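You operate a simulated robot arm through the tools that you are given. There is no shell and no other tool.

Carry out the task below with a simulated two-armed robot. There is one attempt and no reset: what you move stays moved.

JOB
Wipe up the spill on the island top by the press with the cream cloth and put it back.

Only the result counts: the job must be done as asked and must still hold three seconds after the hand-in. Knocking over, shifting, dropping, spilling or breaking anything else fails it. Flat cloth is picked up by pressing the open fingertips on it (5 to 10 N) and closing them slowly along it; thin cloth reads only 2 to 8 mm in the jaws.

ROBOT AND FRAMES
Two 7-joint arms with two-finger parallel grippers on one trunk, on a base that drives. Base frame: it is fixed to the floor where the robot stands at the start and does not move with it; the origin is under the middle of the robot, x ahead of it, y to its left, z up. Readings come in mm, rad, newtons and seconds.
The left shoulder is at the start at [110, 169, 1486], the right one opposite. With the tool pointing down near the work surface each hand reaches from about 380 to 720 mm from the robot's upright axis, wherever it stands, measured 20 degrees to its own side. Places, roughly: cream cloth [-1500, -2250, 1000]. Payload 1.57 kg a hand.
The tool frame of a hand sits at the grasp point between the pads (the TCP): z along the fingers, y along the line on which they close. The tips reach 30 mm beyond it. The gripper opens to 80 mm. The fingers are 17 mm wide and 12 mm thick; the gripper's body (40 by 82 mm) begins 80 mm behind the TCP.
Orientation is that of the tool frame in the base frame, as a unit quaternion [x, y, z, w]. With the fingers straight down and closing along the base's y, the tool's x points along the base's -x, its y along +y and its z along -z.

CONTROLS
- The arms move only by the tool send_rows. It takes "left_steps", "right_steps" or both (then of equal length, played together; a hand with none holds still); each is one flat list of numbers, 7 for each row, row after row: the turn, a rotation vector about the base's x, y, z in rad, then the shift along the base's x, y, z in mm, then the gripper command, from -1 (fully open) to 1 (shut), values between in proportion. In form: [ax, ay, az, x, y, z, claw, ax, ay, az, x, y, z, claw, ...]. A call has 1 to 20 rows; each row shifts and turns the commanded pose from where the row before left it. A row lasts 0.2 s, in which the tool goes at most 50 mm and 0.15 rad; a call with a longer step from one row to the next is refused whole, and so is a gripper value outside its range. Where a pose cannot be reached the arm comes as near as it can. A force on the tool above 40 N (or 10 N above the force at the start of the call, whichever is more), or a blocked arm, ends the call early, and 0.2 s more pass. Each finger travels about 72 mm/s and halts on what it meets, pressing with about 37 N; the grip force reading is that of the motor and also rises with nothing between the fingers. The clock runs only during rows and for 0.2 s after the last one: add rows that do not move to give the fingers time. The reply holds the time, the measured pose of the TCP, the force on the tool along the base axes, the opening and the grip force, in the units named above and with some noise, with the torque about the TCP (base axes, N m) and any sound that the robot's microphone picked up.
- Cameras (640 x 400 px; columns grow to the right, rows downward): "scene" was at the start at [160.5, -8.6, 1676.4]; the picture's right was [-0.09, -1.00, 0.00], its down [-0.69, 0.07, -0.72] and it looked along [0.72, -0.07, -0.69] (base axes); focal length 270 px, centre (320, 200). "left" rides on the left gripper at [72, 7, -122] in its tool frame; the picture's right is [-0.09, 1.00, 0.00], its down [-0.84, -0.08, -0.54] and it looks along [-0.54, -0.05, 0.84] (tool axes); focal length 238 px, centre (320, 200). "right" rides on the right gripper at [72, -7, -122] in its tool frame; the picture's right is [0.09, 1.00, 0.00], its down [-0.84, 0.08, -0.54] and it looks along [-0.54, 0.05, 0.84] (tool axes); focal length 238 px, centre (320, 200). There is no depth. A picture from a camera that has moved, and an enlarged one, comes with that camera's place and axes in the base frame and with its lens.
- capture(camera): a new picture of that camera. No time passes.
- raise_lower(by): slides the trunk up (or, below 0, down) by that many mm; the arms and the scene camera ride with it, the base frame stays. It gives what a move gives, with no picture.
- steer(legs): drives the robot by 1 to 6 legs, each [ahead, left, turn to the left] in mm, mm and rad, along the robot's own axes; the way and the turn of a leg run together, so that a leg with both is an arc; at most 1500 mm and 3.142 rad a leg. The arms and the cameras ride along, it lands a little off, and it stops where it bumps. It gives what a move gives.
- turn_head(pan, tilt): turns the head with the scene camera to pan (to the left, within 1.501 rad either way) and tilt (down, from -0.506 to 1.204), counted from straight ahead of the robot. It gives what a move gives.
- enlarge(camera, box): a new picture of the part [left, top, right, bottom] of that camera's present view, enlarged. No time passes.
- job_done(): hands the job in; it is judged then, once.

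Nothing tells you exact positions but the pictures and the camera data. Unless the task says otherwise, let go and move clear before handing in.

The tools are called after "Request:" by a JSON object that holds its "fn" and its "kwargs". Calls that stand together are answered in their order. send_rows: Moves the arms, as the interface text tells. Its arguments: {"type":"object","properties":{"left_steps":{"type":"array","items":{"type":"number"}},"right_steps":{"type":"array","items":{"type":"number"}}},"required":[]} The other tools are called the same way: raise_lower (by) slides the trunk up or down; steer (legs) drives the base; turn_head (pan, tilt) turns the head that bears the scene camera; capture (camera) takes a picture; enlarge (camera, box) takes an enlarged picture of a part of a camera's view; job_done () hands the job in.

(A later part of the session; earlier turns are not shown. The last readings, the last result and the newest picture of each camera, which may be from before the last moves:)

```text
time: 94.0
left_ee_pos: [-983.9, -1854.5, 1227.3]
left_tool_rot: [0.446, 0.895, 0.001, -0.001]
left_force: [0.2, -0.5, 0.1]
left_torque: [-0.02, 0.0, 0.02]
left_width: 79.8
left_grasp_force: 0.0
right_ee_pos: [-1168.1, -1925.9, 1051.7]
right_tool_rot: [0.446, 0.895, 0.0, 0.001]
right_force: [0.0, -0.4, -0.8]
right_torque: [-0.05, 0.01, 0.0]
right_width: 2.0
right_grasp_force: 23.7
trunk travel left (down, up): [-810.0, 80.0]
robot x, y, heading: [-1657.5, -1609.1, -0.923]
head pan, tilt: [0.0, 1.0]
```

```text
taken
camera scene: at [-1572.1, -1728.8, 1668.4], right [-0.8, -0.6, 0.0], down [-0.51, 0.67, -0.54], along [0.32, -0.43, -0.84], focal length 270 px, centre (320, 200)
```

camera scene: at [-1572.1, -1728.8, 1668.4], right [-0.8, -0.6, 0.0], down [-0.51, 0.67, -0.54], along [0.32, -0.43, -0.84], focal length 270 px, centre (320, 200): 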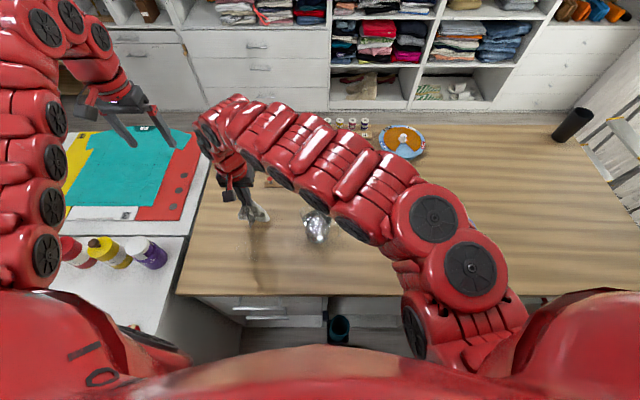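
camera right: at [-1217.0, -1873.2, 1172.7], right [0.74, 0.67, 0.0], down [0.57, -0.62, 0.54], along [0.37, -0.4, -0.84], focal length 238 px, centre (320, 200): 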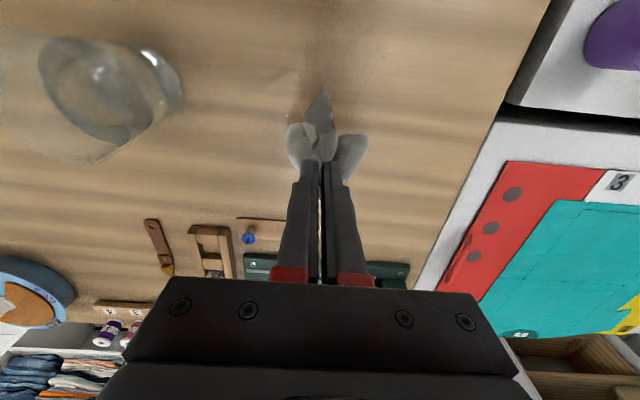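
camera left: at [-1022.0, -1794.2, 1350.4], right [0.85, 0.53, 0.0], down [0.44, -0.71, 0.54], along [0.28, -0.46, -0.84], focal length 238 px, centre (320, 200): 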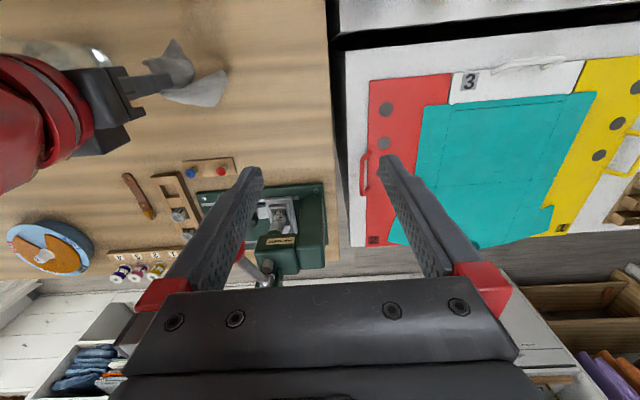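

Request:
{"fn": "enlarge", "kwargs": {"camera": "right", "box": [200, 0, 440, 150]}}

Request:
{"fn": "enlarge", "kwargs": {"camera": "scene", "box": [180, 190, 340, 290]}}

```text
2.67 times, centred on (320, 75) of right
camera zoom: at [-1217.0, -1873.2, 1172.7], right [0.74, 0.67, 0.0], down [0.57, -0.62, 0.54], along [0.37, -0.4, -0.84], focal length 636 px, centre (320, 533)
```

zoom: 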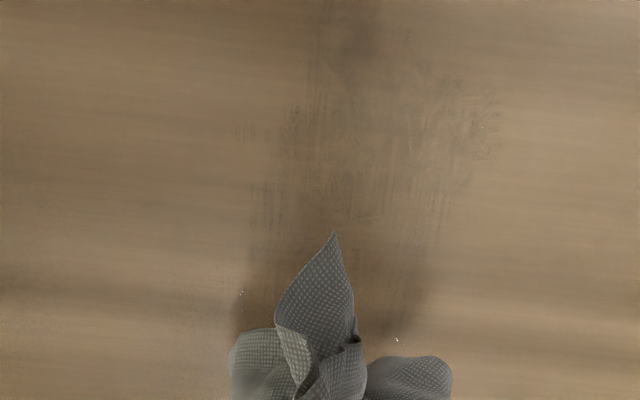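

```text
4.00 times, centred on (260, 240) of scene
camera zoom: at [-1572.1, -1728.8, 1668.4], right [-0.8, -0.6, 0.0], down [-0.51, 0.67, -0.54], along [0.32, -0.43, -0.84], focal length 1082 px, centre (560, 40)
```

zoom: 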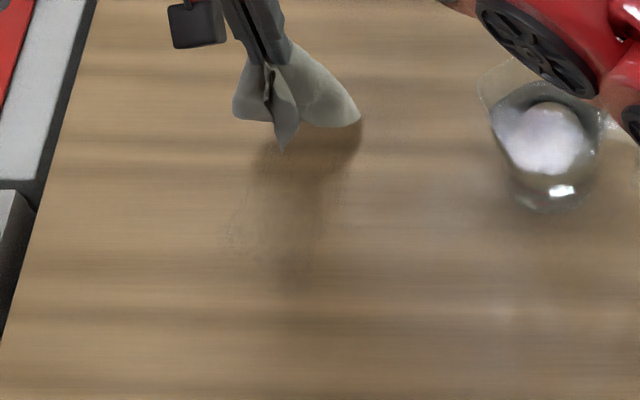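

The remaining film is faint but spread out; far lanes are at the edge of my reach. I'll shift the base 50 mm left to reach the whole area comfortably.

Request:
{"fn": "steer", "kwargs": {"legs": [[0, 50, 0]]}}

```text
time: 94.9
left_ee_pos: [-947.1, -1826.2, 1230.0]
left_tool_rot: [0.445, 0.895, 0.002, -0.001]
left_force: [-0.3, -0.7, 0.6]
left_torque: [0.01, -0.03, 0.01]
left_width: 79.8
left_grasp_force: 0.1
right_ee_pos: [-1132.9, -1897.8, 1050.9]
right_tool_rot: [0.446, 0.895, 0.001, 0.001]
right_force: [0.6, -0.7, 0.0]
right_torque: [0.02, -0.03, 0.04]
right_width: 1.9
right_grasp_force: 23.0
trunk travel left (down, up): [-810.0, 80.0]
robot x, y, heading: [-1618.8, -1577.9, -0.926]
head pan, tilt: [0.0, 1.0]
```

Request:
{"fn": "send_rows", "kwargs": {"right_steps": [0, 0, 0, 12, -16, -20, 1, 0, 0, 0, 12, -16, -20, 1, 0, 0, 0, -4, 5, -22, 1, 0, 0, 0, -4, 5, -22, 1, 0, 0, 0, -4, 5, -22, 1, 0, 0, 0, -4, 5, -20, 1, 0, 0, 0, -4, 5, -9, 1, 0, 0, 0, 0, 0, 0, 1]}}

Request:
{"fn": "send_rows", "kwargs": {"right_steps": [0, 0, 0, 0, 0, -2, 1, 0, 0, 0, 0, 0, 0, 1]}}

Request:
{"fn": "capture", "kwargs": {"camera": "scene"}}

```text
time: 96.7
left_ee_pos: [-942.9, -1824.1, 1228.5]
left_tool_rot: [0.445, 0.895, 0.0, -0.002]
left_force: [0.9, 0.1, 0.2]
left_torque: [0.03, 0.03, 0.02]
left_width: 80.0
left_grasp_force: 0.1
right_ee_pos: [-1124.8, -1901.8, 918.1]
right_tool_rot: [0.446, 0.895, 0.0, 0.0]
right_force: [-0.6, 0.0, 0.9]
right_torque: [-0.01, 0.01, 0.01]
right_width: 2.3
right_grasp_force: 22.9
trunk travel left (down, up): [-810.0, 80.0]
robot x, y, heading: [-1619.8, -1576.8, -0.928]
head pan, tilt: [0.0, 1.0]
```

```text
time: 97.3
left_ee_pos: [-944.0, -1823.7, 1228.4]
left_tool_rot: [0.446, 0.895, -0.001, -0.001]
left_force: [0.2, 0.2, 0.2]
left_torque: [0.01, 0.01, -0.02]
left_width: 80.2
left_grasp_force: 0.0
right_ee_pos: [-1124.4, -1903.1, 914.3]
right_tool_rot: [0.446, 0.895, 0.001, 0.0]
right_force: [0.1, 0.0, -0.5]
right_torque: [-0.01, 0.0, 0.03]
right_width: 2.0
right_grasp_force: 23.8
trunk travel left (down, up): [-810.0, 80.0]
robot x, y, heading: [-1620.2, -1574.2, -0.924]
head pan, tilt: [0.0, 1.0]
```

```text
taken
camera scene: at [-1531.9, -1698.4, 1668.4], right [-0.8, -0.6, 0.0], down [-0.51, 0.67, -0.54], along [0.32, -0.43, -0.84], focal length 270 px, centre (320, 200)
```

scene: 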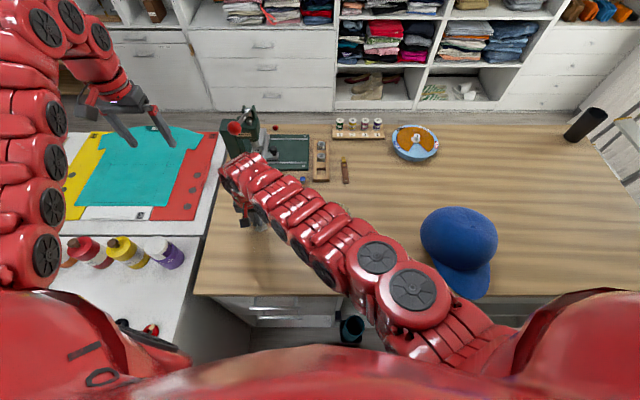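

Request:
{"fn": "send_rows", "kwargs": {"right_steps": [0, 0, 0, 0, 0, -2, 1, 0, 0, 0, 0, 0, -1, 1, 0, 0, 0, 0, 0, 0, 1]}}

```text
time: 98.1
left_ee_pos: [-944.6, -1824.2, 1228.6]
left_tool_rot: [0.445, 0.896, 0.001, 0.0]
left_force: [-0.1, -0.3, -0.3]
left_torque: [0.01, 0.0, 0.0]
left_width: 80.0
left_grasp_force: 0.1
right_ee_pos: [-1123.7, -1903.2, 912.6]
right_tool_rot: [0.446, 0.895, 0.001, 0.001]
right_force: [1.0, -2.1, 13.0]
right_torque: [-0.08, 0.0, -0.02]
right_width: 1.9
right_grasp_force: 23.7
trunk travel left (down, up): [-810.0, 80.0]
robot x, y, heading: [-1622.9, -1580.5, -0.922]
head pan, tilt: [0.0, 1.0]
```

Request:
{"fn": "send_rows", "kwargs": {"right_steps": [0, 0, 0, -7.8, 10.4, 0, 1, 0, 0, 0, -7.8, 10.4, 0, 1, 0, 0, 0, -7.8, 10.4, 0, 1, 0, 0, 0, -7.8, 10.4, 0, 1, 0, 0, 0, -7.8, 10.4, 0, 1, 0, 0, 0, -7.8, 10.4, 0, 1, 0, 0, 0, -7.8, 10.4, 0, 1, 0, 0, 0, -7.8, 10.4, 0, 1, 0, 0, 0, -7.8, 10.4, 0, 1, 0, 0, 0, -7.8, 10.4, 0, 1]}}

Request:
{"fn": "send_rows", "kwargs": {"right_steps": [0, 0, 0, 8, 6, -0.5, 1, 0, 0, 0, 8, 6, 0, 1, 0, 0, 0, 7.8, -10.4, 0, 1, 0, 0, 0, 7.8, -10.4, 0, 1, 0, 0, 0, 7.8, -10.4, 0, 1, 0, 0, 0, 7.8, -10.4, 0, 1, 0, 0, 0, 7.8, -10.4, 0, 1, 0, 0, 0, 7.8, -10.4, 0, 1, 0, 0, 0, 7.8, -10.4, 0, 1, 0, 0, 0, 7.8, -10.4, 0, 1, 0, 0, 0, 7.8, -10.4, 0, 1]}}

Request:
{"fn": "capture", "kwargs": {"camera": "right"}}

```text
time: 100.3
left_ee_pos: [-945.3, -1825.1, 1228.2]
left_tool_rot: [0.444, 0.896, 0.001, -0.001]
left_force: [0.1, 0.1, -0.4]
left_torque: [0.0, -0.02, -0.01]
left_width: 80.3
left_grasp_force: 0.0
right_ee_pos: [-1203.8, -1799.4, 912.1]
right_tool_rot: [0.446, 0.895, 0.001, 0.001]
right_force: [4.4, -3.8, 17.3]
right_torque: [-0.16, -0.13, 0.0]
right_width: 1.9
right_grasp_force: 23.2
trunk travel left (down, up): [-810.0, 80.0]
robot x, y, heading: [-1620.1, -1577.3, -0.923]
head pan, tilt: [0.0, 1.0]
```

```text
time: 102.7
left_ee_pos: [-944.1, -1823.4, 1229.9]
left_tool_rot: [0.446, 0.895, 0.0, 0.0]
left_force: [0.6, 0.2, 0.3]
left_torque: [0.02, 0.02, 0.0]
left_width: 79.9
left_grasp_force: 0.0
right_ee_pos: [-1117.9, -1877.5, 911.5]
right_tool_rot: [0.447, 0.894, 0.0, 0.001]
right_force: [-5.3, 5.0, 22.2]
right_torque: [0.1, 0.24, 0.02]
right_width: 2.2
right_grasp_force: 23.7
trunk travel left (down, up): [-810.0, 80.0]
robot x, y, heading: [-1617.9, -1580.0, -0.924]
head pan, tilt: [0.0, 1.0]
```

```text
taken
camera right: at [-1166.1, -1824.4, 1032.5], right [0.74, 0.67, 0.0], down [0.56, -0.62, 0.55], along [0.37, -0.4, -0.84], focal length 238 px, centre (320, 200)
```

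right: 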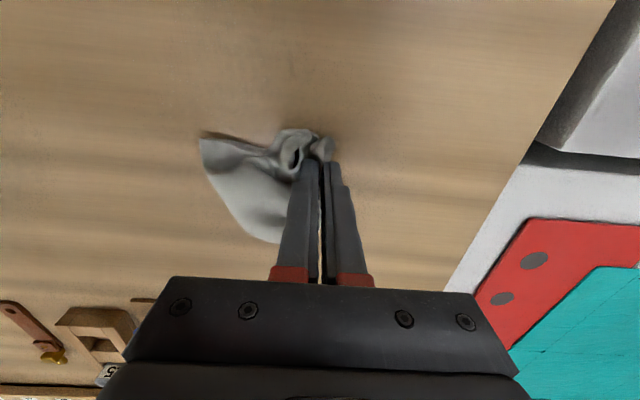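

Request:
{"fn": "send_rows", "kwargs": {"right_steps": [0, 0, 0, -10, -7.6, 0.8, 1, 0, 0, 0, -8, -10, 0, 1, 0, 0, 0, -8, -10, 0, 1, 0, 0, 0, -7.8, 10.4, 0, 1, 0, 0, 0, -7.8, 10.4, 0, 1, 0, 0, 0, -7.8, 10.4, 0, 1, 0, 0, 0, -7.8, 10.4, 0, 1, 0, 0, 0, -7.8, 10.4, 0, 1, 0, 0, 0, -7.8, 10.4, 0, 1, 0, 0, 0, -7.8, 10.4, 0, 1, 0, 0, 0, -7.8, 10.4, 0, 1, 0, 0, 0, -7.8, 10.4, 0, 1]}}

Request:
{"fn": "send_rows", "kwargs": {"right_steps": [0, 0, 0, -8, -6, 0, 1, 0, 0, 0, -8, -6, 0, 1, 0, 0, 0, 7.8, -10.4, 0, 1, 0, 0, 0, 7.8, -10.4, 0, 1, 0, 0, 0, 7.8, -10.4, 0, 1, 0, 0, 0, 7.8, -10.4, 0, 1, 0, 0, 0, 7.8, -10.4, 0, 1, 0, 0, 0, 7.8, -10.4, 0, 1, 0, 0, 0, 7.8, -10.4, 0, 1, 0, 0, 0, 7.8, -10.4, 0, 1, 0, 0, 0, 7.8, -10.4, 0, 1]}}

Request:
{"fn": "capture", "kwargs": {"camera": "right"}}

```text
time: 105.3
left_ee_pos: [-943.9, -1824.9, 1227.0]
left_tool_rot: [0.446, 0.895, 0.0, -0.002]
left_force: [0.0, 0.0, 0.3]
left_torque: [-0.01, 0.01, 0.02]
left_width: 80.1
left_grasp_force: 0.1
right_ee_pos: [-1212.8, -1811.4, 912.5]
right_tool_rot: [0.447, 0.895, -0.001, 0.002]
right_force: [0.7, -0.4, 0.6]
right_torque: [0.0, -0.02, -0.01]
right_width: 2.3
right_grasp_force: 22.8
trunk travel left (down, up): [-810.0, 80.0]
robot x, y, heading: [-1621.6, -1580.0, -0.925]
head pan, tilt: [0.0, 1.0]
```

```text
time: 107.7
left_ee_pos: [-944.0, -1824.6, 1226.7]
left_tool_rot: [0.446, 0.895, 0.001, -0.001]
left_force: [-0.3, -0.8, 0.0]
left_torque: [0.04, 0.01, 0.02]
left_width: 80.1
left_grasp_force: 0.2
right_ee_pos: [-1158.6, -1920.8, 912.1]
right_tool_rot: [0.446, 0.895, 0.0, 0.0]
right_force: [-2.7, 1.0, 7.2]
right_torque: [0.02, 0.07, -0.02]
right_width: 2.0
right_grasp_force: 23.5
trunk travel left (down, up): [-810.0, 80.0]
robot x, y, heading: [-1618.2, -1581.8, -0.922]
head pan, tilt: [0.0, 1.0]
```

```text
taken
camera right: at [-1207.3, -1867.6, 1033.0], right [0.74, 0.67, 0.0], down [0.57, -0.62, 0.54], along [0.36, -0.4, -0.84], focal length 238 px, centre (320, 200)
```

right: 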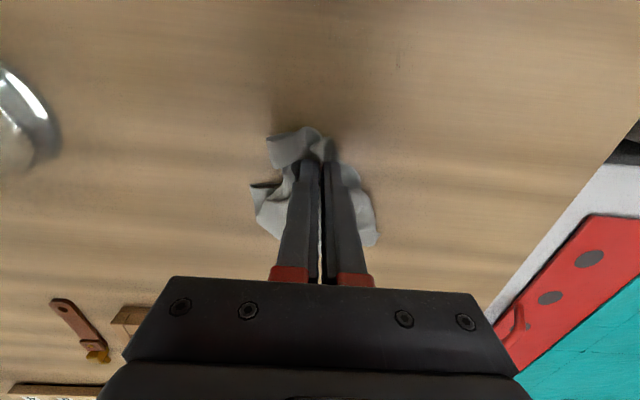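

Request:
{"fn": "enlarge", "kwargs": {"camera": "right", "box": [160, 0, 480, 200]}}

```text
2.00 times, centred on (320, 100) of right
camera zoom: at [-1207.3, -1867.6, 1033.0], right [0.74, 0.67, 0.0], down [0.57, -0.62, 0.54], along [0.36, -0.4, -0.84], focal length 477 px, centre (320, 400)
```

zoom: 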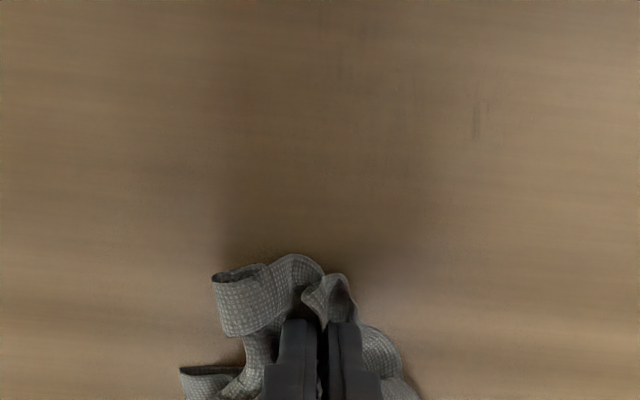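

The area looks nearly clean, with just faint traces. I'll make a couple more full passes including the right edge and the traces on the left.

Request:
{"fn": "send_rows", "kwargs": {"right_steps": [0, 0, 0, -8, -6, -0.3, 1, 0, 0, 0, -8, -6, 0, 1, 0, 0, 0, -7.8, 10.4, 0, 1, 0, 0, 0, -7.8, 10.4, 0, 1, 0, 0, 0, -7.8, 10.4, 0, 1, 0, 0, 0, -7.8, 10.4, 0, 1, 0, 0, 0, -7.8, 10.4, 0, 1, 0, 0, 0, -7.8, 10.4, 0, 1, 0, 0, 0, -7.8, 10.4, 0, 1, 0, 0, 0, -7.8, 10.4, 0, 1, 0, 0, 0, -7.8, 10.4, 0, 1]}}

Request:
{"fn": "send_rows", "kwargs": {"right_steps": [0, 0, 0, -8, -6, -0.5, 1, 0, 0, 0, -8, -6, 0, 1, 0, 0, 0, 7.8, -10.4, 0, 1, 0, 0, 0, 7.8, -10.4, 0, 1, 0, 0, 0, 7.8, -10.4, 0, 1, 0, 0, 0, 7.8, -10.4, 0, 1, 0, 0, 0, 7.8, -10.4, 0, 1, 0, 0, 0, 7.8, -10.4, 0, 1, 0, 0, 0, 7.8, -10.4, 0, 1, 0, 0, 0, 7.8, -10.4, 0, 1]}}

Request:
{"fn": "capture", "kwargs": {"camera": "right"}}

```text
time: 110.1
left_ee_pos: [-943.9, -1823.5, 1227.8]
left_tool_rot: [0.446, 0.895, 0.0, -0.001]
left_force: [0.5, 0.4, 0.2]
left_torque: [0.01, 0.04, 0.02]
left_width: 80.0
left_grasp_force: 0.2
right_ee_pos: [-1245.4, -1837.6, 911.7]
right_tool_rot: [0.448, 0.894, 0.0, 0.001]
right_force: [2.7, -4.1, 11.9]
right_torque: [-0.08, -0.11, 0.02]
right_width: 2.1
right_grasp_force: 23.4
trunk travel left (down, up): [-810.0, 80.0]
robot x, y, heading: [-1619.5, -1581.3, -0.927]
head pan, tilt: [0.0, 1.0]
```

```text
time: 112.3
left_ee_pos: [-944.3, -1825.3, 1227.0]
left_tool_rot: [0.446, 0.895, 0.001, -0.001]
left_force: [-0.5, 0.0, -0.2]
left_torque: [-0.02, -0.01, 0.0]
left_width: 80.2
left_grasp_force: 0.1
right_ee_pos: [-1198.4, -1933.5, 910.6]
right_tool_rot: [0.446, 0.895, 0.001, 0.0]
right_force: [-0.8, 1.5, 3.2]
right_torque: [0.0, 0.01, 0.02]
right_width: 2.0
right_grasp_force: 23.7
trunk travel left (down, up): [-810.0, 80.0]
robot x, y, heading: [-1619.5, -1580.6, -0.925]
head pan, tilt: [0.0, 1.0]
```

```text
taken
camera right: at [-1246.4, -1881.1, 1032.7], right [0.74, 0.67, 0.0], down [0.56, -0.62, 0.54], along [0.36, -0.4, -0.84], focal length 238 px, centre (320, 200)
```

right: 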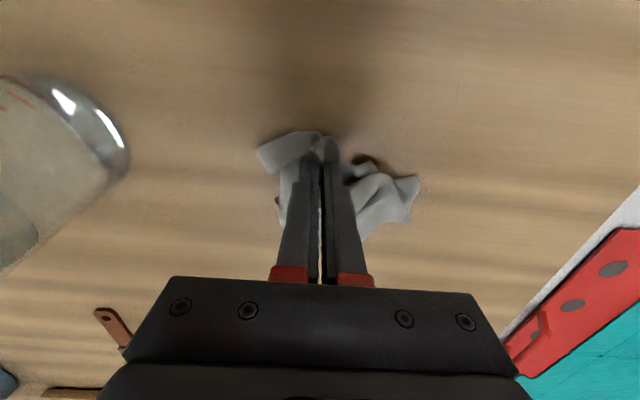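

Request:
{"fn": "send_rows", "kwargs": {"right_steps": [0, 0, 0, 10, 7.5, -0.3, 1, 0, 0, 0, 10, 7.5, 0, 1, 0, 0, 0, 10, 7.5, 0, 1, 0, 0, 0, 10, 7.5, 0, 1, 0, 0, 0, 10, 7.5, 0, 1, 0, 0, 0, 10, 7.5, 0, 1, 0, 0, 0, 10, 7.5, 0, 1, 0, 0, 0, 10, 7.5, 0, 1, 0, 0, 0, -6.6, 8.8, 0, 1, 0, 0, 0, -6.6, 8.8, 0, 1, 0, 0, 0, -10, -7.5, 0, 1, 0, 0, 0, -10, -7.5, 0, 1, 0, 0, 0, -10, -7.5, 0, 1, 0, 0, 0, -10, -7.5, 0, 1, 0, 0, 0, -10, -7.5, 0, 1, 0, 0, 0, -10, -7.5, 0, 1, 0, 0, 0, -10, -7.5, 0, 1, 0, 0, 0, -10, -7.5, 0, 1]}}

Request:
{"fn": "send_rows", "kwargs": {"right_steps": [0, 0, 0, -6.6, 8.8, 0, 1, 0, 0, 0, -6.6, 8.8, 0, 1, 0, 0, 0, 10, 7.5, 0, 1, 0, 0, 0, 10, 7.5, 0, 1, 0, 0, 0, 10, 7.5, 0, 1, 0, 0, 0, 10, 7.5, 0, 1, 0, 0, 0, 10, 7.5, 0, 1, 0, 0, 0, 10, 7.5, 0, 1, 0, 0, 0, 10, 7.5, 0, 1, 0, 0, 0, 10, 7.5, 0, 1, 0, 0, 0, -6.6, 8.8, 0, 1, 0, 0, 0, -6.6, 8.8, 0, 1, 0, 0, 0, -10, -7.5, 0, 1, 0, 0, 0, -10, -7.5, 0, 1, 0, 0, 0, -10, -7.5, 0, 1, 0, 0, 0, -10, -7.5, 0, 1, 0, 0, 0, -10, -7.5, 0, 1, 0, 0, 0, -10, -7.5, 0, 1, 0, 0, 0, -10, -7.5, 0, 1, 0, 0, 0, -10, -7.5, 0, 1]}}

Request:
{"fn": "capture", "kwargs": {"camera": "right"}}

Request:
{"fn": "capture", "kwargs": {"camera": "scene"}}

```text
time: 116.1
left_ee_pos: [-944.7, -1823.0, 1228.0]
left_tool_rot: [0.446, 0.895, -0.001, -0.002]
left_force: [-0.4, 0.1, 0.6]
left_torque: [0.01, 0.0, -0.01]
left_width: 79.9
left_grasp_force: 0.0
right_ee_pos: [-1213.3, -1917.3, 910.3]
right_tool_rot: [0.447, 0.895, 0.0, 0.0]
right_force: [3.4, 4.1, 12.9]
right_torque: [0.2, -0.11, 0.01]
right_width: 1.9
right_grasp_force: 23.7
trunk travel left (down, up): [-810.0, 80.0]
robot x, y, heading: [-1619.7, -1577.6, -0.925]
head pan, tilt: [0.0, 1.0]
```

```text
time: 120.3
left_ee_pos: [-944.8, -1824.4, 1228.8]
left_tool_rot: [0.445, 0.895, 0.001, -0.001]
left_force: [0.3, 0.6, -0.7]
left_torque: [0.0, 0.02, -0.01]
left_width: 80.1
left_grasp_force: 0.1
right_ee_pos: [-1238.3, -1882.0, 910.6]
right_tool_rot: [0.447, 0.895, 0.0, 0.001]
right_force: [0.0, 1.2, 2.3]
right_torque: [0.06, 0.04, -0.01]
right_width: 2.0
right_grasp_force: 23.4
trunk travel left (down, up): [-810.0, 80.0]
robot x, y, heading: [-1620.6, -1579.0, -0.924]
head pan, tilt: [0.0, 1.0]
```

```text
taken
camera right: at [-1286.6, -1828.3, 1032.6], right [0.74, 0.67, 0.0], down [0.57, -0.62, 0.54], along [0.36, -0.4, -0.84], focal length 238 px, centre (320, 200)
```

right: 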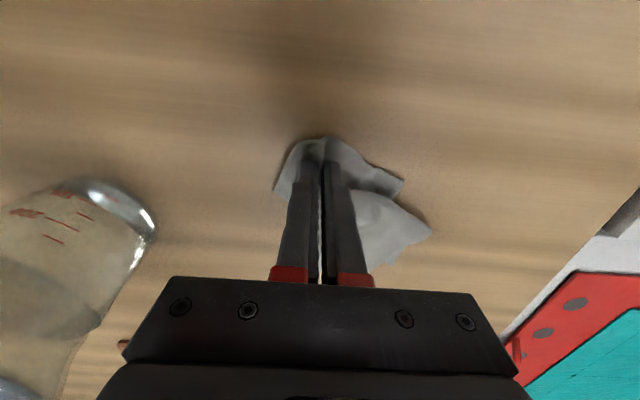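

```text
taken
camera scene: at [-1532.5, -1698.4, 1668.5], right [-0.8, -0.6, 0.0], down [-0.51, 0.67, -0.54], along [0.33, -0.43, -0.84], focal length 270 px, centre (320, 200)
```

scene: 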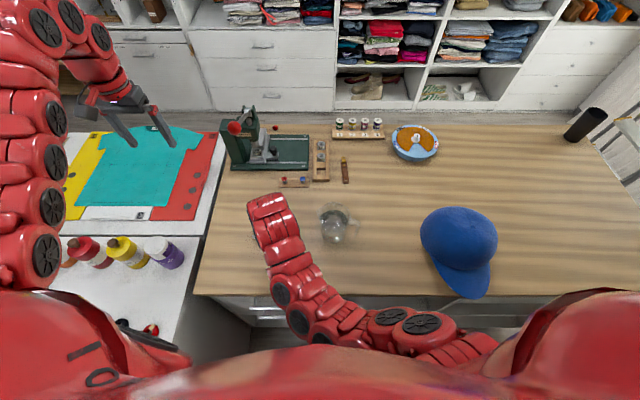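

Request:
{"fn": "send_rows", "kwargs": {"right_steps": [0, 0, 0, -6.6, 8.8, -0.3, 1, 0, 0, 0, -6.6, 8.8, 0, 1, 0, 0, 0, 10, 7.5, 0, 1, 0, 0, 0, 10, 7.5, 0, 1, 0, 0, 0, 10, 7.5, 0, 1, 0, 0, 0, 10, 7.5, 0, 1, 0, 0, 0, 10, 7.5, 0, 1, 0, 0, 0, 10, 7.5, 0, 1, 0, 0, 0, 10, 7.5, 0, 1, 0, 0, 0, 10, 7.5, 0, 1, 0, 0, 0, -6.6, 8.8, 0, 1, 0, 0, 0, -6.6, 8.8, 0, 1, 0, 0, 0, -10, -7.5, 0, 1, 0, 0, 0, -10, -7.5, 0, 1, 0, 0, 0, -10, -7.5, 0, 1, 0, 0, 0, -10, -7.5, 0, 1, 0, 0, 0, -10, -7.5, 0, 1, 0, 0, 0, -10, -7.5, 0, 1, 0, 0, 0, -10, -7.5, 0, 1, 0, 0, 0, 0, 0, 0, 1]}}

Request:
{"fn": "capture", "kwargs": {"camera": "scene"}}

Request:
{"fn": "capture", "kwargs": {"camera": "right"}}

```text
time: 124.5
left_ee_pos: [-944.4, -1822.3, 1228.7]
left_tool_rot: [0.446, 0.895, -0.001, -0.001]
left_force: [-0.3, 0.1, -0.5]
left_torque: [-0.01, -0.01, -0.02]
left_width: 80.1
left_grasp_force: 0.1
right_ee_pos: [-1254.2, -1837.0, 911.9]
right_tool_rot: [0.446, 0.895, 0.001, 0.002]
right_force: [6.3, 6.5, 25.4]
right_torque: [0.2, -0.15, -0.04]
right_width: 2.0
right_grasp_force: 23.6
trunk travel left (down, up): [-810.0, 80.0]
robot x, y, heading: [-1620.4, -1575.2, -0.928]
head pan, tilt: [0.0, 1.0]
```

```text
taken
camera scene: at [-1532.9, -1696.2, 1668.9], right [-0.8, -0.6, 0.0], down [-0.51, 0.67, -0.54], along [0.33, -0.43, -0.84], focal length 270 px, centre (320, 200)
```

scene: 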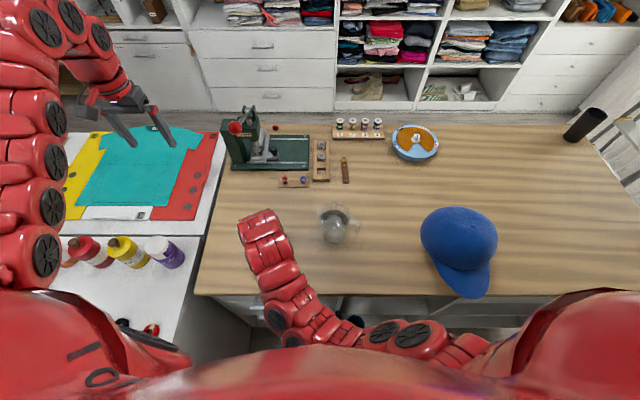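

```text
taken
camera right: at [-1302.6, -1783.4, 1032.1], right [0.74, 0.67, 0.0], down [0.56, -0.62, 0.54], along [0.37, -0.4, -0.84], focal length 238 px, centre (320, 200)
```

right: 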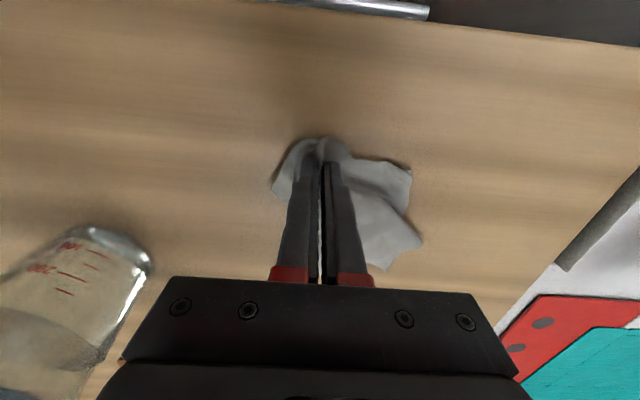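

I'll lift the cloth again and move it aside to inspect the wiped area.

Request:
{"fn": "send_rows", "kwargs": {"right_steps": [0, 0, 0, 0, 0, 20, 1, 0, 0, 0, 0, 0, 30, 1, 0, 0, 0, 0, 0, 40, 1, 0, 0, 0, 6, -8, 40, 1, 0, 0, 0, 18, -24, 10, 1, 0, 0, 0, 18, -24, 0, 1, 0, 0, 0, 18, -24, 0, 1, 0, 0, 0, 18, -24, 0, 1, 0, 0, 0, 0, 0, 0, 1]}}

Request:
{"fn": "capture", "kwargs": {"camera": "right"}}

Request:
{"fn": "capture", "kwargs": {"camera": "scene"}}

Request:
{"fn": "enlarge", "kwargs": {"camera": "right", "box": [200, 0, 520, 200]}}

```text
time: 126.5
left_ee_pos: [-944.4, -1824.6, 1227.8]
left_tool_rot: [0.445, 0.896, 0.0, -0.001]
left_force: [0.5, -0.3, -0.5]
left_torque: [-0.01, 0.0, 0.01]
left_width: 79.9
left_grasp_force: 0.0
right_ee_pos: [-1186.4, -1932.3, 1006.2]
right_tool_rot: [0.446, 0.895, 0.0, 0.0]
right_force: [-0.3, 0.3, 0.7]
right_torque: [-0.04, 0.0, 0.01]
right_width: 2.1
right_grasp_force: 23.7
right hand out of reach, approached as far as the arm can: row 4, 5
trunk travel left (down, up): [-810.0, 80.0]
robot x, y, heading: [-1622.8, -1578.5, -0.927]
head pan, tilt: [0.0, 1.0]
```

```text
taken
camera right: at [-1234.5, -1879.9, 1127.0], right [0.74, 0.67, 0.0], down [0.56, -0.62, 0.54], along [0.36, -0.4, -0.84], focal length 238 px, centre (320, 200)
```

right: 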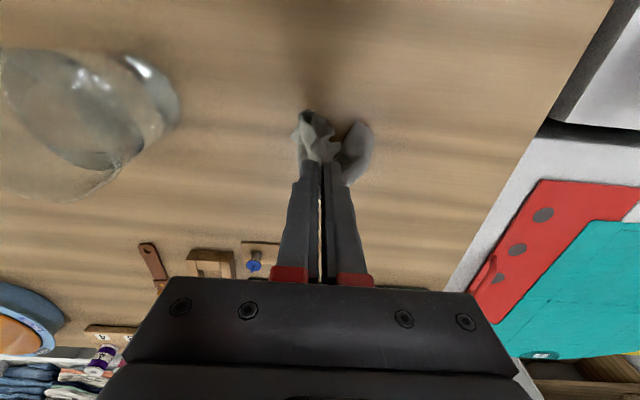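

```text
taken
camera scene: at [-1532.4, -1698.0, 1668.5], right [-0.8, -0.6, 0.0], down [-0.51, 0.67, -0.54], along [0.33, -0.43, -0.84], focal length 270 px, centre (320, 200)
```

scene: 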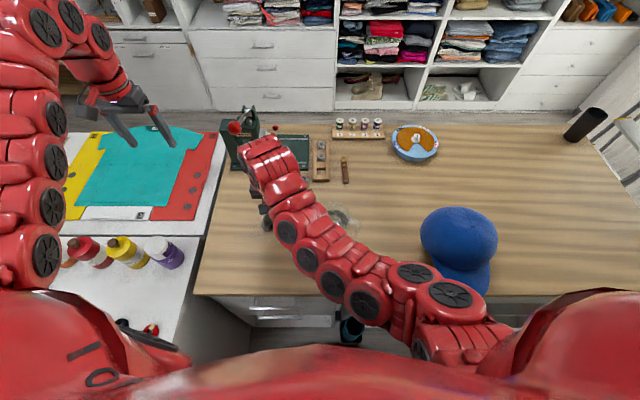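

```text
2.00 times, centred on (360, 100) of right
camera zoom: at [-1234.5, -1879.9, 1127.0], right [0.74, 0.67, 0.0], down [0.56, -0.62, 0.54], along [0.36, -0.4, -0.84], focal length 477 px, centre (240, 400)
```

zoom: 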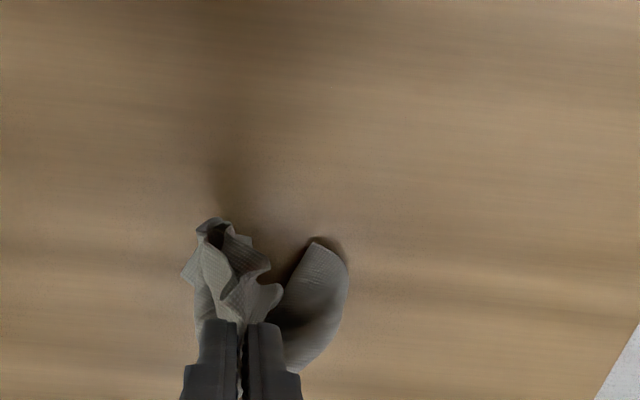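

Request:
{"fn": "enlarge", "kwargs": {"camera": "scene", "box": [200, 190, 360, 290]}}

```text
4.00 times, centred on (280, 240) of scene
camera zoom: at [-1532.4, -1698.0, 1668.5], right [-0.8, -0.6, 0.0], down [-0.51, 0.67, -0.54], along [0.33, -0.43, -0.84], focal length 1082 px, centre (480, 40)
```

zoom: 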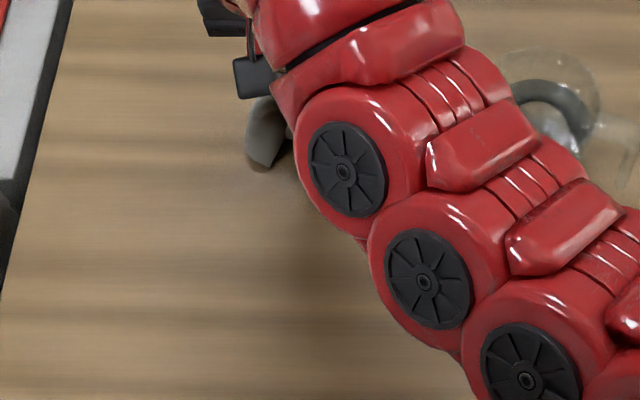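

The wiped area looks clean from the hand camera. I'll raise the trunk and carry the cloth back through the lane behind the jug, checking the wiped area once the arm is out of the way.

Request:
{"fn": "raise_lower", "kwargs": {"by": 80}}

Request:
{"fn": "send_rows", "kwargs": {"right_steps": [0, 0, 0, 6, -8, 20, 1, 0, 0, 0, 15, -20, 20, 1, 0, 0, 0, 18, -24, 10, 1, 0, 0, 0, 18, -24, 0, 1, 0, 0, 0, 0, 0, 0, 1]}}

Request:
{"fn": "capture", "kwargs": {"camera": "right"}}

Request:
{"fn": "capture", "kwargs": {"camera": "scene"}}

```text
time: 127.7
left_ee_pos: [-944.3, -1823.8, 1307.2]
left_tool_rot: [0.446, 0.895, 0.0, -0.001]
left_force: [-0.5, 0.2, -0.5]
left_torque: [0.01, -0.01, -0.02]
left_width: 79.9
left_grasp_force: 0.0
right_ee_pos: [-1186.6, -1932.7, 1085.5]
right_tool_rot: [0.446, 0.895, 0.0, 0.0]
right_force: [-0.4, 0.1, -0.7]
right_torque: [-0.01, 0.04, 0.0]
right_width: 2.1
right_grasp_force: 23.5
trunk travel left (down, up): [-890.0, 0.0]
robot x, y, heading: [-1622.3, -1576.6, -0.921]
head pan, tilt: [0.0, 1.0]
```

```text
time: 128.9
left_ee_pos: [-944.1, -1824.8, 1307.7]
left_tool_rot: [0.445, 0.896, 0.001, -0.001]
left_force: [-0.3, -0.3, 0.2]
left_torque: [-0.01, -0.03, -0.01]
left_width: 79.9
left_grasp_force: 0.2
right_ee_pos: [-1128.9, -2007.7, 1134.5]
right_tool_rot: [0.446, 0.895, 0.001, 0.0]
right_force: [1.0, 0.6, 0.1]
right_torque: [0.0, 0.0, 0.01]
right_width: 2.0
right_grasp_force: 23.6
trunk travel left (down, up): [-890.0, 0.0]
robot x, y, heading: [-1620.2, -1580.2, -0.926]
head pan, tilt: [0.0, 1.0]
```

```text
taken
camera right: at [-1177.0, -1955.5, 1255.5], right [0.74, 0.67, 0.0], down [0.56, -0.62, 0.54], along [0.37, -0.4, -0.84], focal length 238 px, centre (320, 200)
```

right: 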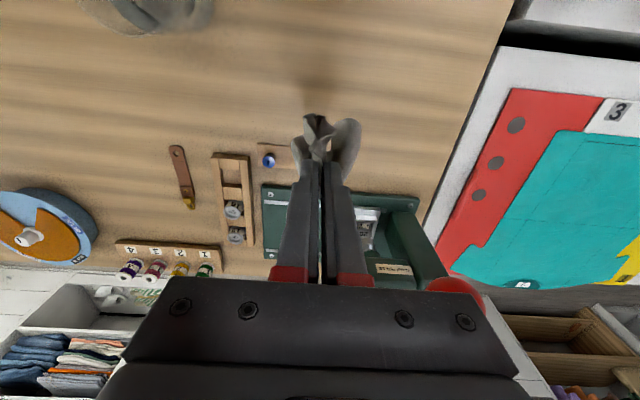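

```text
taken
camera scene: at [-1532.4, -1698.6, 1748.4], right [-0.8, -0.6, 0.0], down [-0.51, 0.67, -0.54], along [0.33, -0.43, -0.84], focal length 270 px, centre (320, 200)
```

scene: 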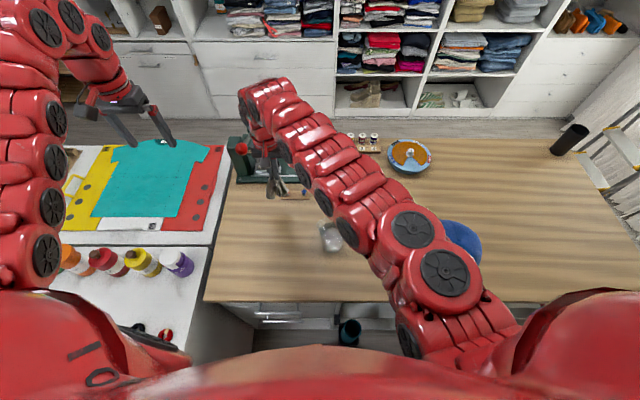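

Request:
{"fn": "enlarge", "kwargs": {"camera": "scene", "box": [210, 190, 370, 290]}}

Request:
{"fn": "enlarge", "kwargs": {"camera": "scene", "box": [240, 215, 320, 265]}}

Request:
{"fn": "enlarge", "kwargs": {"camera": "right", "box": [200, 0, 520, 200]}}

```text
4.00 times, centred on (290, 240) of scene
camera zoom: at [-1532.4, -1698.6, 1748.4], right [-0.8, -0.6, 0.0], down [-0.51, 0.67, -0.54], along [0.33, -0.43, -0.84], focal length 1082 px, centre (440, 40)
```

zoom: 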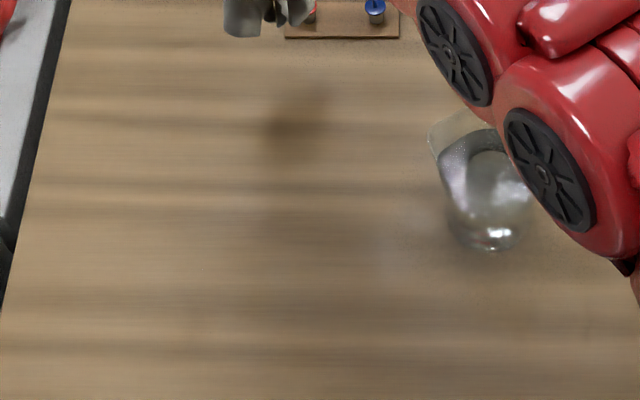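

```text
8.00 times, centred on (280, 240) of scene
camera zoom: at [-1532.4, -1698.6, 1748.4], right [-0.8, -0.6, 0.0], down [-0.51, 0.67, -0.54], along [0.33, -0.43, -0.84], focal length 2164 px, centre (640, -120)
```

zoom: 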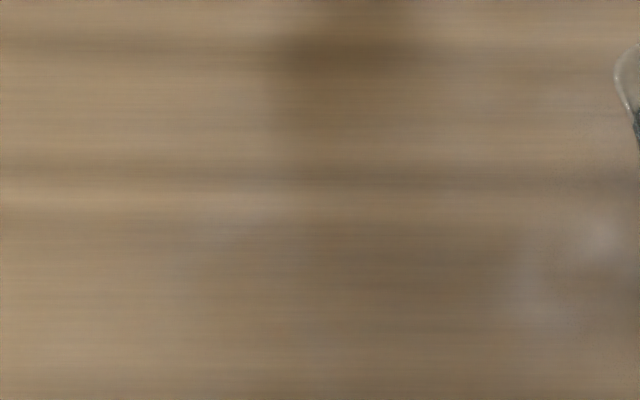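

```text
2.00 times, centred on (360, 100) of right
camera zoom: at [-1177.0, -1955.5, 1255.5], right [0.74, 0.67, 0.0], down [0.56, -0.62, 0.54], along [0.37, -0.4, -0.84], focal length 477 px, centre (240, 400)
```

zoom: 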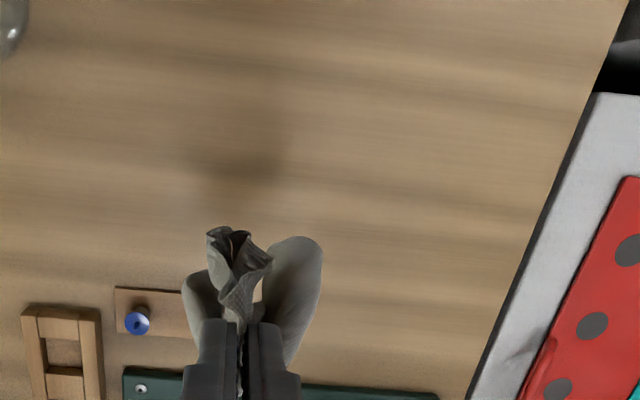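

The puddle is gone; only the hand's soft shadow remains. I'll shift the base back right and carry the cloth to its original spot.

Request:
{"fn": "steer", "kwargs": {"legs": [[0, -50, 0]]}}

Request:
{"fn": "send_rows", "kwargs": {"right_steps": [0, 0, 0, -18, -18, 0, 1, 0, 0, 0, -30, -23, 0, 1, 0, 0, 0, -30, -23, 0, 1, 0, 0, 0, -30, -23, 0, 1, 0, 0, 0, -30, -23, 0, 1, 0, 0, 0, 0, 0, 0, 1]}}

Request:
{"fn": "capture", "kwargs": {"camera": "scene"}}

Request:
{"fn": "capture", "kwargs": {"camera": "right"}}

```text
time: 129.8
left_ee_pos: [-975.7, -1848.4, 1305.1]
left_tool_rot: [0.444, 0.896, -0.002, -0.004]
left_force: [1.7, 0.3, 0.4]
left_torque: [-0.02, 0.06, -0.04]
left_width: 79.7
left_grasp_force: 0.2
right_ee_pos: [-1161.1, -2033.3, 1132.8]
right_tool_rot: [0.445, 0.895, -0.002, -0.001]
right_force: [1.2, 0.1, -0.3]
right_torque: [-0.04, 0.04, 0.01]
right_width: 2.1
right_grasp_force: 23.7
trunk travel left (down, up): [-890.0, 0.0]
robot x, y, heading: [-1662.9, -1608.5, -0.917]
head pan, tilt: [0.0, 1.0]
```

```text
time: 131.2
left_ee_pos: [-982.3, -1853.0, 1307.0]
left_tool_rot: [0.443, 0.896, -0.001, -0.002]
left_force: [0.5, -0.1, 0.6]
left_torque: [-0.04, -0.03, -0.01]
left_width: 80.0
left_grasp_force: 0.0
right_ee_pos: [-1306.1, -2146.9, 1134.9]
right_tool_rot: [0.444, 0.896, -0.001, 0.0]
right_force: [-0.8, 1.1, -0.7]
right_torque: [-0.01, 0.03, 0.03]
right_width: 2.2
right_grasp_force: 23.5
trunk travel left (down, up): [-890.0, 0.0]
robot x, y, heading: [-1660.7, -1607.6, -0.918]
head pan, tilt: [0.0, 1.0]
```

```text
taken
camera scene: at [-1570.3, -1727.6, 1748.4], right [-0.8, -0.6, 0.0], down [-0.51, 0.67, -0.54], along [0.33, -0.43, -0.84], focal length 270 px, centre (320, 200)
```

scene: 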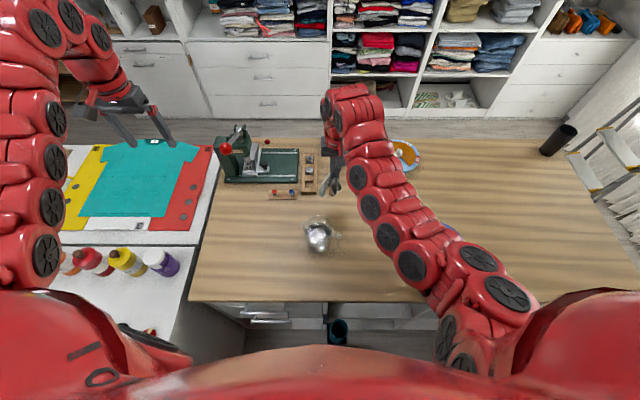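

```text
taken
camera right: at [-1354.4, -2094.5, 1256.9], right [0.74, 0.68, 0.0], down [0.57, -0.62, 0.54], along [0.37, -0.4, -0.84], focal length 238 px, centre (320, 200)
```

right: 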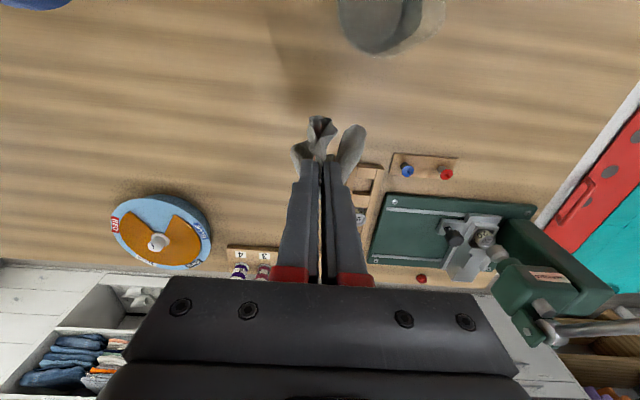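

Request:
{"fn": "enlarge", "kwargs": {"camera": "scene", "box": [190, 200, 350, 300]}}

Request:
{"fn": "enlarge", "kwargs": {"camera": "scene", "box": [215, 228, 295, 278]}}

```text
4.00 times, centred on (270, 250) of scene
camera zoom: at [-1570.3, -1727.6, 1748.4], right [-0.8, -0.6, 0.0], down [-0.51, 0.67, -0.54], along [0.33, -0.43, -0.84], focal length 1082 px, centre (520, 0)
```

zoom: 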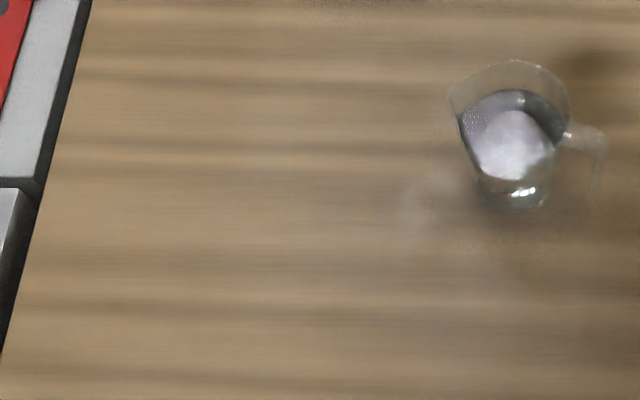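

```text
8.00 times, centred on (255, 253) of scene
camera zoom: at [-1570.3, -1727.6, 1748.4], right [-0.8, -0.6, 0.0], down [-0.51, 0.67, -0.54], along [0.33, -0.43, -0.84], focal length 2164 px, centre (840, -224)
```

zoom: 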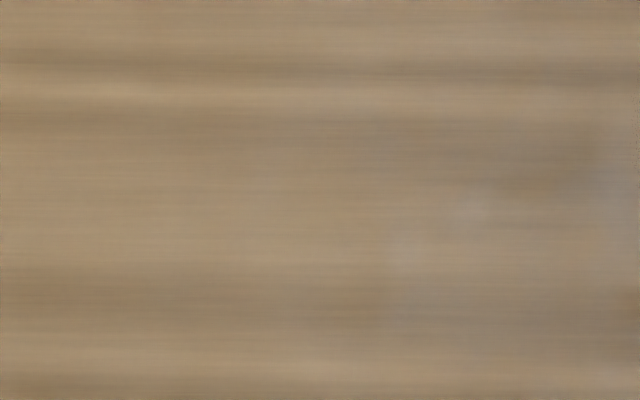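

The island top where the puddle was is clean and the jug is undisturbed. Now I'll bring the cloth over its original place.

Request:
{"fn": "send_rows", "kwargs": {"right_steps": [0, 0, 0, -30, -23, 0, 1, 0, 0, 0, -30, -23, 0, 1, 0, 0, 0, -30, -23, 0, 1, 0, 0, 0, -30, -23, 0, 1, 0, 0, 0, -27, -24, 0, 1, 0, 0, 0, 12, -16, 0, 1, 0, 0, 0, 12, -16, 0, 1, 0, 0, 0, 0, 0, 0, 1]}}

Request:
{"fn": "capture", "kwargs": {"camera": "scene"}}

Request:
{"fn": "capture", "kwargs": {"camera": "right"}}

Request:
{"fn": "capture", "kwargs": {"camera": "left"}}

```text
time: 133.0
left_ee_pos: [-981.9, -1852.2, 1308.6]
left_tool_rot: [0.444, 0.896, 0.001, -0.001]
left_force: [-0.4, 0.0, 0.0]
left_torque: [0.04, -0.01, -0.02]
left_width: 80.1
left_grasp_force: 0.0
right_ee_pos: [-1426.7, -2295.7, 1134.1]
right_tool_rot: [0.445, 0.896, 0.001, 0.0]
right_force: [-0.1, 0.1, -0.6]
right_torque: [-0.02, 0.02, 0.01]
right_width: 1.9
right_grasp_force: 23.8
trunk travel left (down, up): [-890.0, 0.0]
robot x, y, heading: [-1657.4, -1607.2, -0.924]
head pan, tilt: [0.0, 1.0]
```

```text
taken
camera scene: at [-1571.8, -1727.7, 1748.5], right [-0.8, -0.6, 0.0], down [-0.51, 0.67, -0.54], along [0.33, -0.43, -0.84], focal length 270 px, centre (320, 200)
```

scene: 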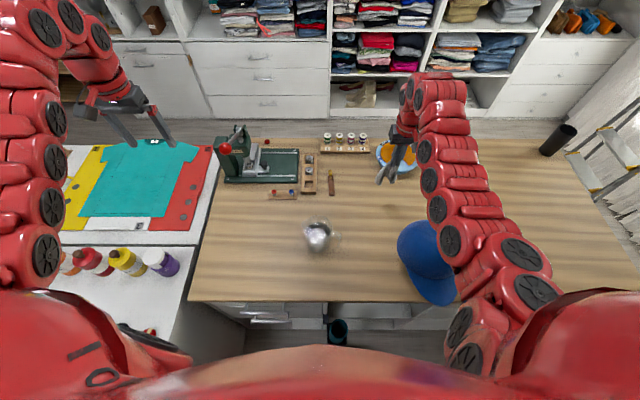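

```text
taken
camera right: at [-1476.0, -2243.2, 1255.4], right [0.74, 0.68, 0.0], down [0.57, -0.62, 0.54], along [0.37, -0.4, -0.84], focal length 238 px, centre (320, 200)
```

right: 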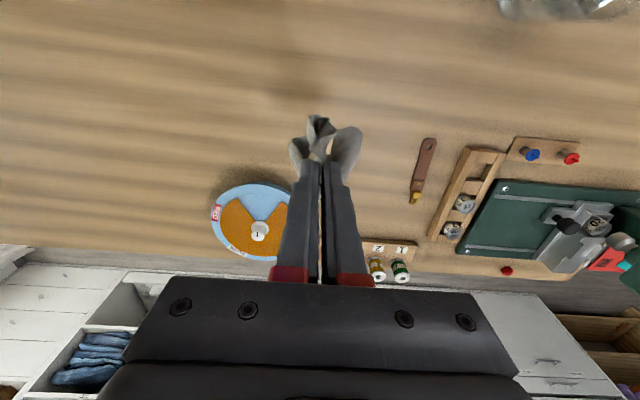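

```text
taken
camera left: at [-1021.3, -1792.1, 1430.9], right [0.85, 0.53, 0.0], down [0.45, -0.71, 0.54], along [0.29, -0.46, -0.84], focal length 238 px, centre (320, 200)
```

left: 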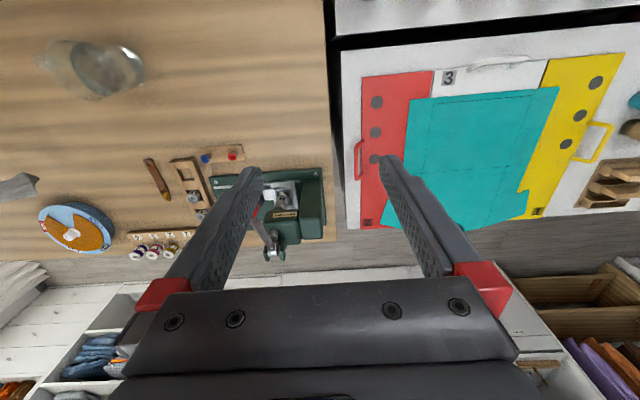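

Request:
{"fn": "enlarge", "kwargs": {"camera": "left", "box": [0, 130, 160, 230]}}

Request:
{"fn": "enlarge", "kwargs": {"camera": "scene", "box": [340, 100, 460, 175]}}

```text
4.00 times, centred on (80, 180) of left
camera zoom: at [-1021.3, -1792.1, 1430.9], right [0.85, 0.53, 0.0], down [0.45, -0.71, 0.54], along [0.29, -0.46, -0.84], focal length 953 px, centre (1280, 280)
```

zoom: 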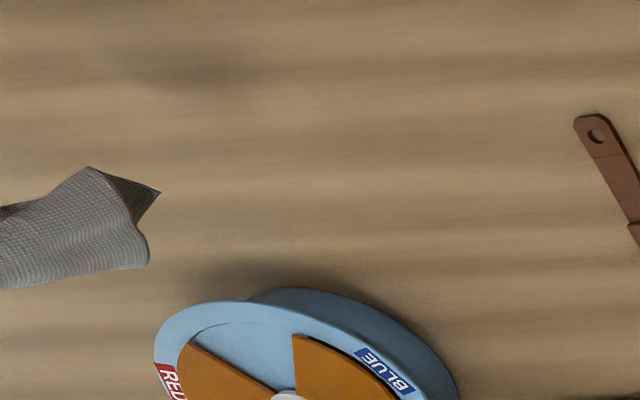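

```text
5.33 times, centred on (400, 138) of scene
camera zoom: at [-1571.8, -1727.7, 1748.5], right [-0.8, -0.6, 0.0], down [-0.51, 0.67, -0.54], along [0.33, -0.43, -0.84], focal length 1443 px, centre (-107, 533)
```

zoom: 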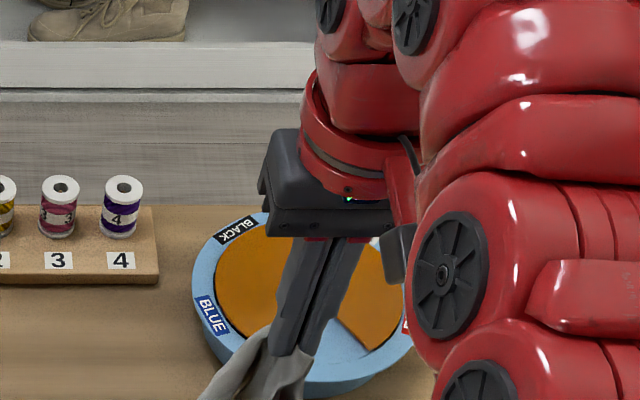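

The cloth hangs ~116 mm below the tips. I'll lower the trunk for reach, extend a bit beyond, and then lay the cloth down while drawing back so it lies out flat.

Request:
{"fn": "raise_lower", "kwargs": {"by": -80}}

Request:
{"fn": "send_rows", "kwargs": {"right_steps": [0, 0, 0, 7, -10, 0, 1, 0, 0, 0, 9, -12, -5, 1, 0, 0, 0, 9, -12, -5, 1, 0, 0, 0, 6, -8, -8, 1, 0, 0, 0, 0, 0, 0, 1]}}

Request:
{"fn": "capture", "kwargs": {"camera": "scene"}}

Request:
{"fn": "capture", "kwargs": {"camera": "right"}}

Request:
{"fn": "enlarge", "kwargs": {"camera": "left", "box": [0, 80, 240, 230]}}

```text
time: 134.2
left_ee_pos: [-983.0, -1852.3, 1228.2]
left_tool_rot: [0.444, 0.896, 0.001, -0.002]
left_force: [-0.3, -0.7, -0.7]
left_torque: [0.03, 0.02, -0.02]
left_width: 79.8
left_grasp_force: 0.1
right_ee_pos: [-1427.8, -2295.4, 1054.0]
right_tool_rot: [0.445, 0.896, 0.001, 0.0]
right_force: [1.1, 0.0, -0.2]
right_torque: [-0.04, -0.02, -0.02]
right_width: 1.9
right_grasp_force: 23.9
trunk travel left (down, up): [-810.0, 80.0]
robot x, y, heading: [-1660.3, -1607.2, -0.925]
head pan, tilt: [0.0, 1.0]
```

```text
time: 135.4
left_ee_pos: [-981.0, -1852.2, 1227.6]
left_tool_rot: [0.444, 0.896, 0.0, -0.002]
left_force: [0.3, -0.3, -0.3]
left_torque: [-0.01, 0.01, 0.01]
left_width: 80.3
left_grasp_force: 0.0
right_ee_pos: [-1406.4, -2323.3, 1046.3]
right_tool_rot: [0.445, 0.896, 0.001, -0.001]
right_force: [0.5, 0.1, -0.3]
right_torque: [0.0, 0.01, 0.02]
right_width: 1.9
right_grasp_force: 23.9
right hand out of reach, approached as far as the arm can: row 3, 4
trunk travel left (down, up): [-810.0, 80.0]
robot x, y, heading: [-1659.2, -1608.3, -0.925]
head pan, tilt: [0.0, 1.0]
```

```text
taken
camera scene: at [-1569.9, -1727.7, 1668.4], right [-0.8, -0.6, 0.0], down [-0.51, 0.67, -0.54], along [0.33, -0.43, -0.84], focal length 270 px, centre (320, 200)
```

scene: 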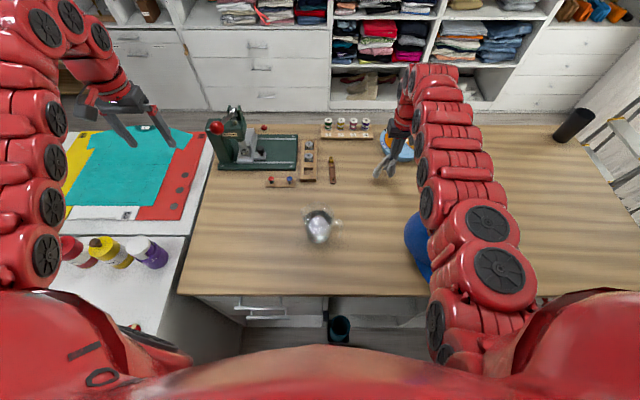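

```text
taken
camera right: at [-1455.6, -2270.2, 1167.0], right [0.74, 0.68, 0.0], down [0.57, -0.62, 0.54], along [0.37, -0.4, -0.84], focal length 238 px, centre (320, 200)
```

right: 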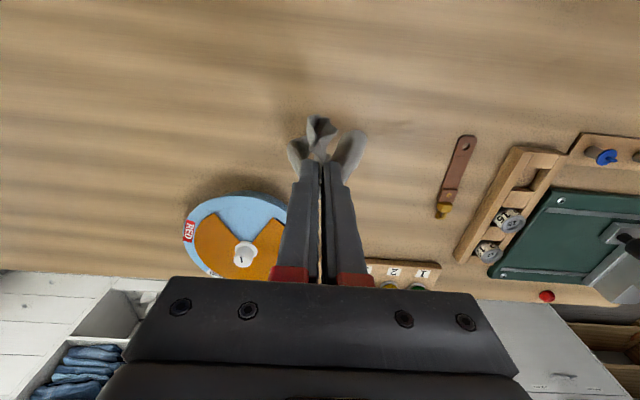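

```text
2.67 times, centred on (120, 155) of left
camera zoom: at [-1019.8, -1791.8, 1350.2], right [0.85, 0.53, 0.0], down [0.45, -0.71, 0.54], along [0.28, -0.46, -0.84], focal length 636 px, centre (853, 320)
```

zoom: 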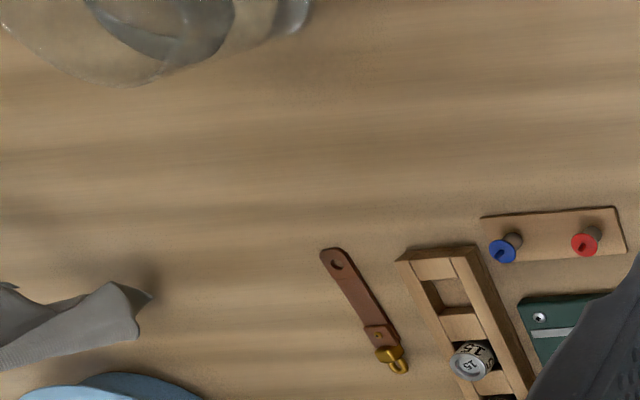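

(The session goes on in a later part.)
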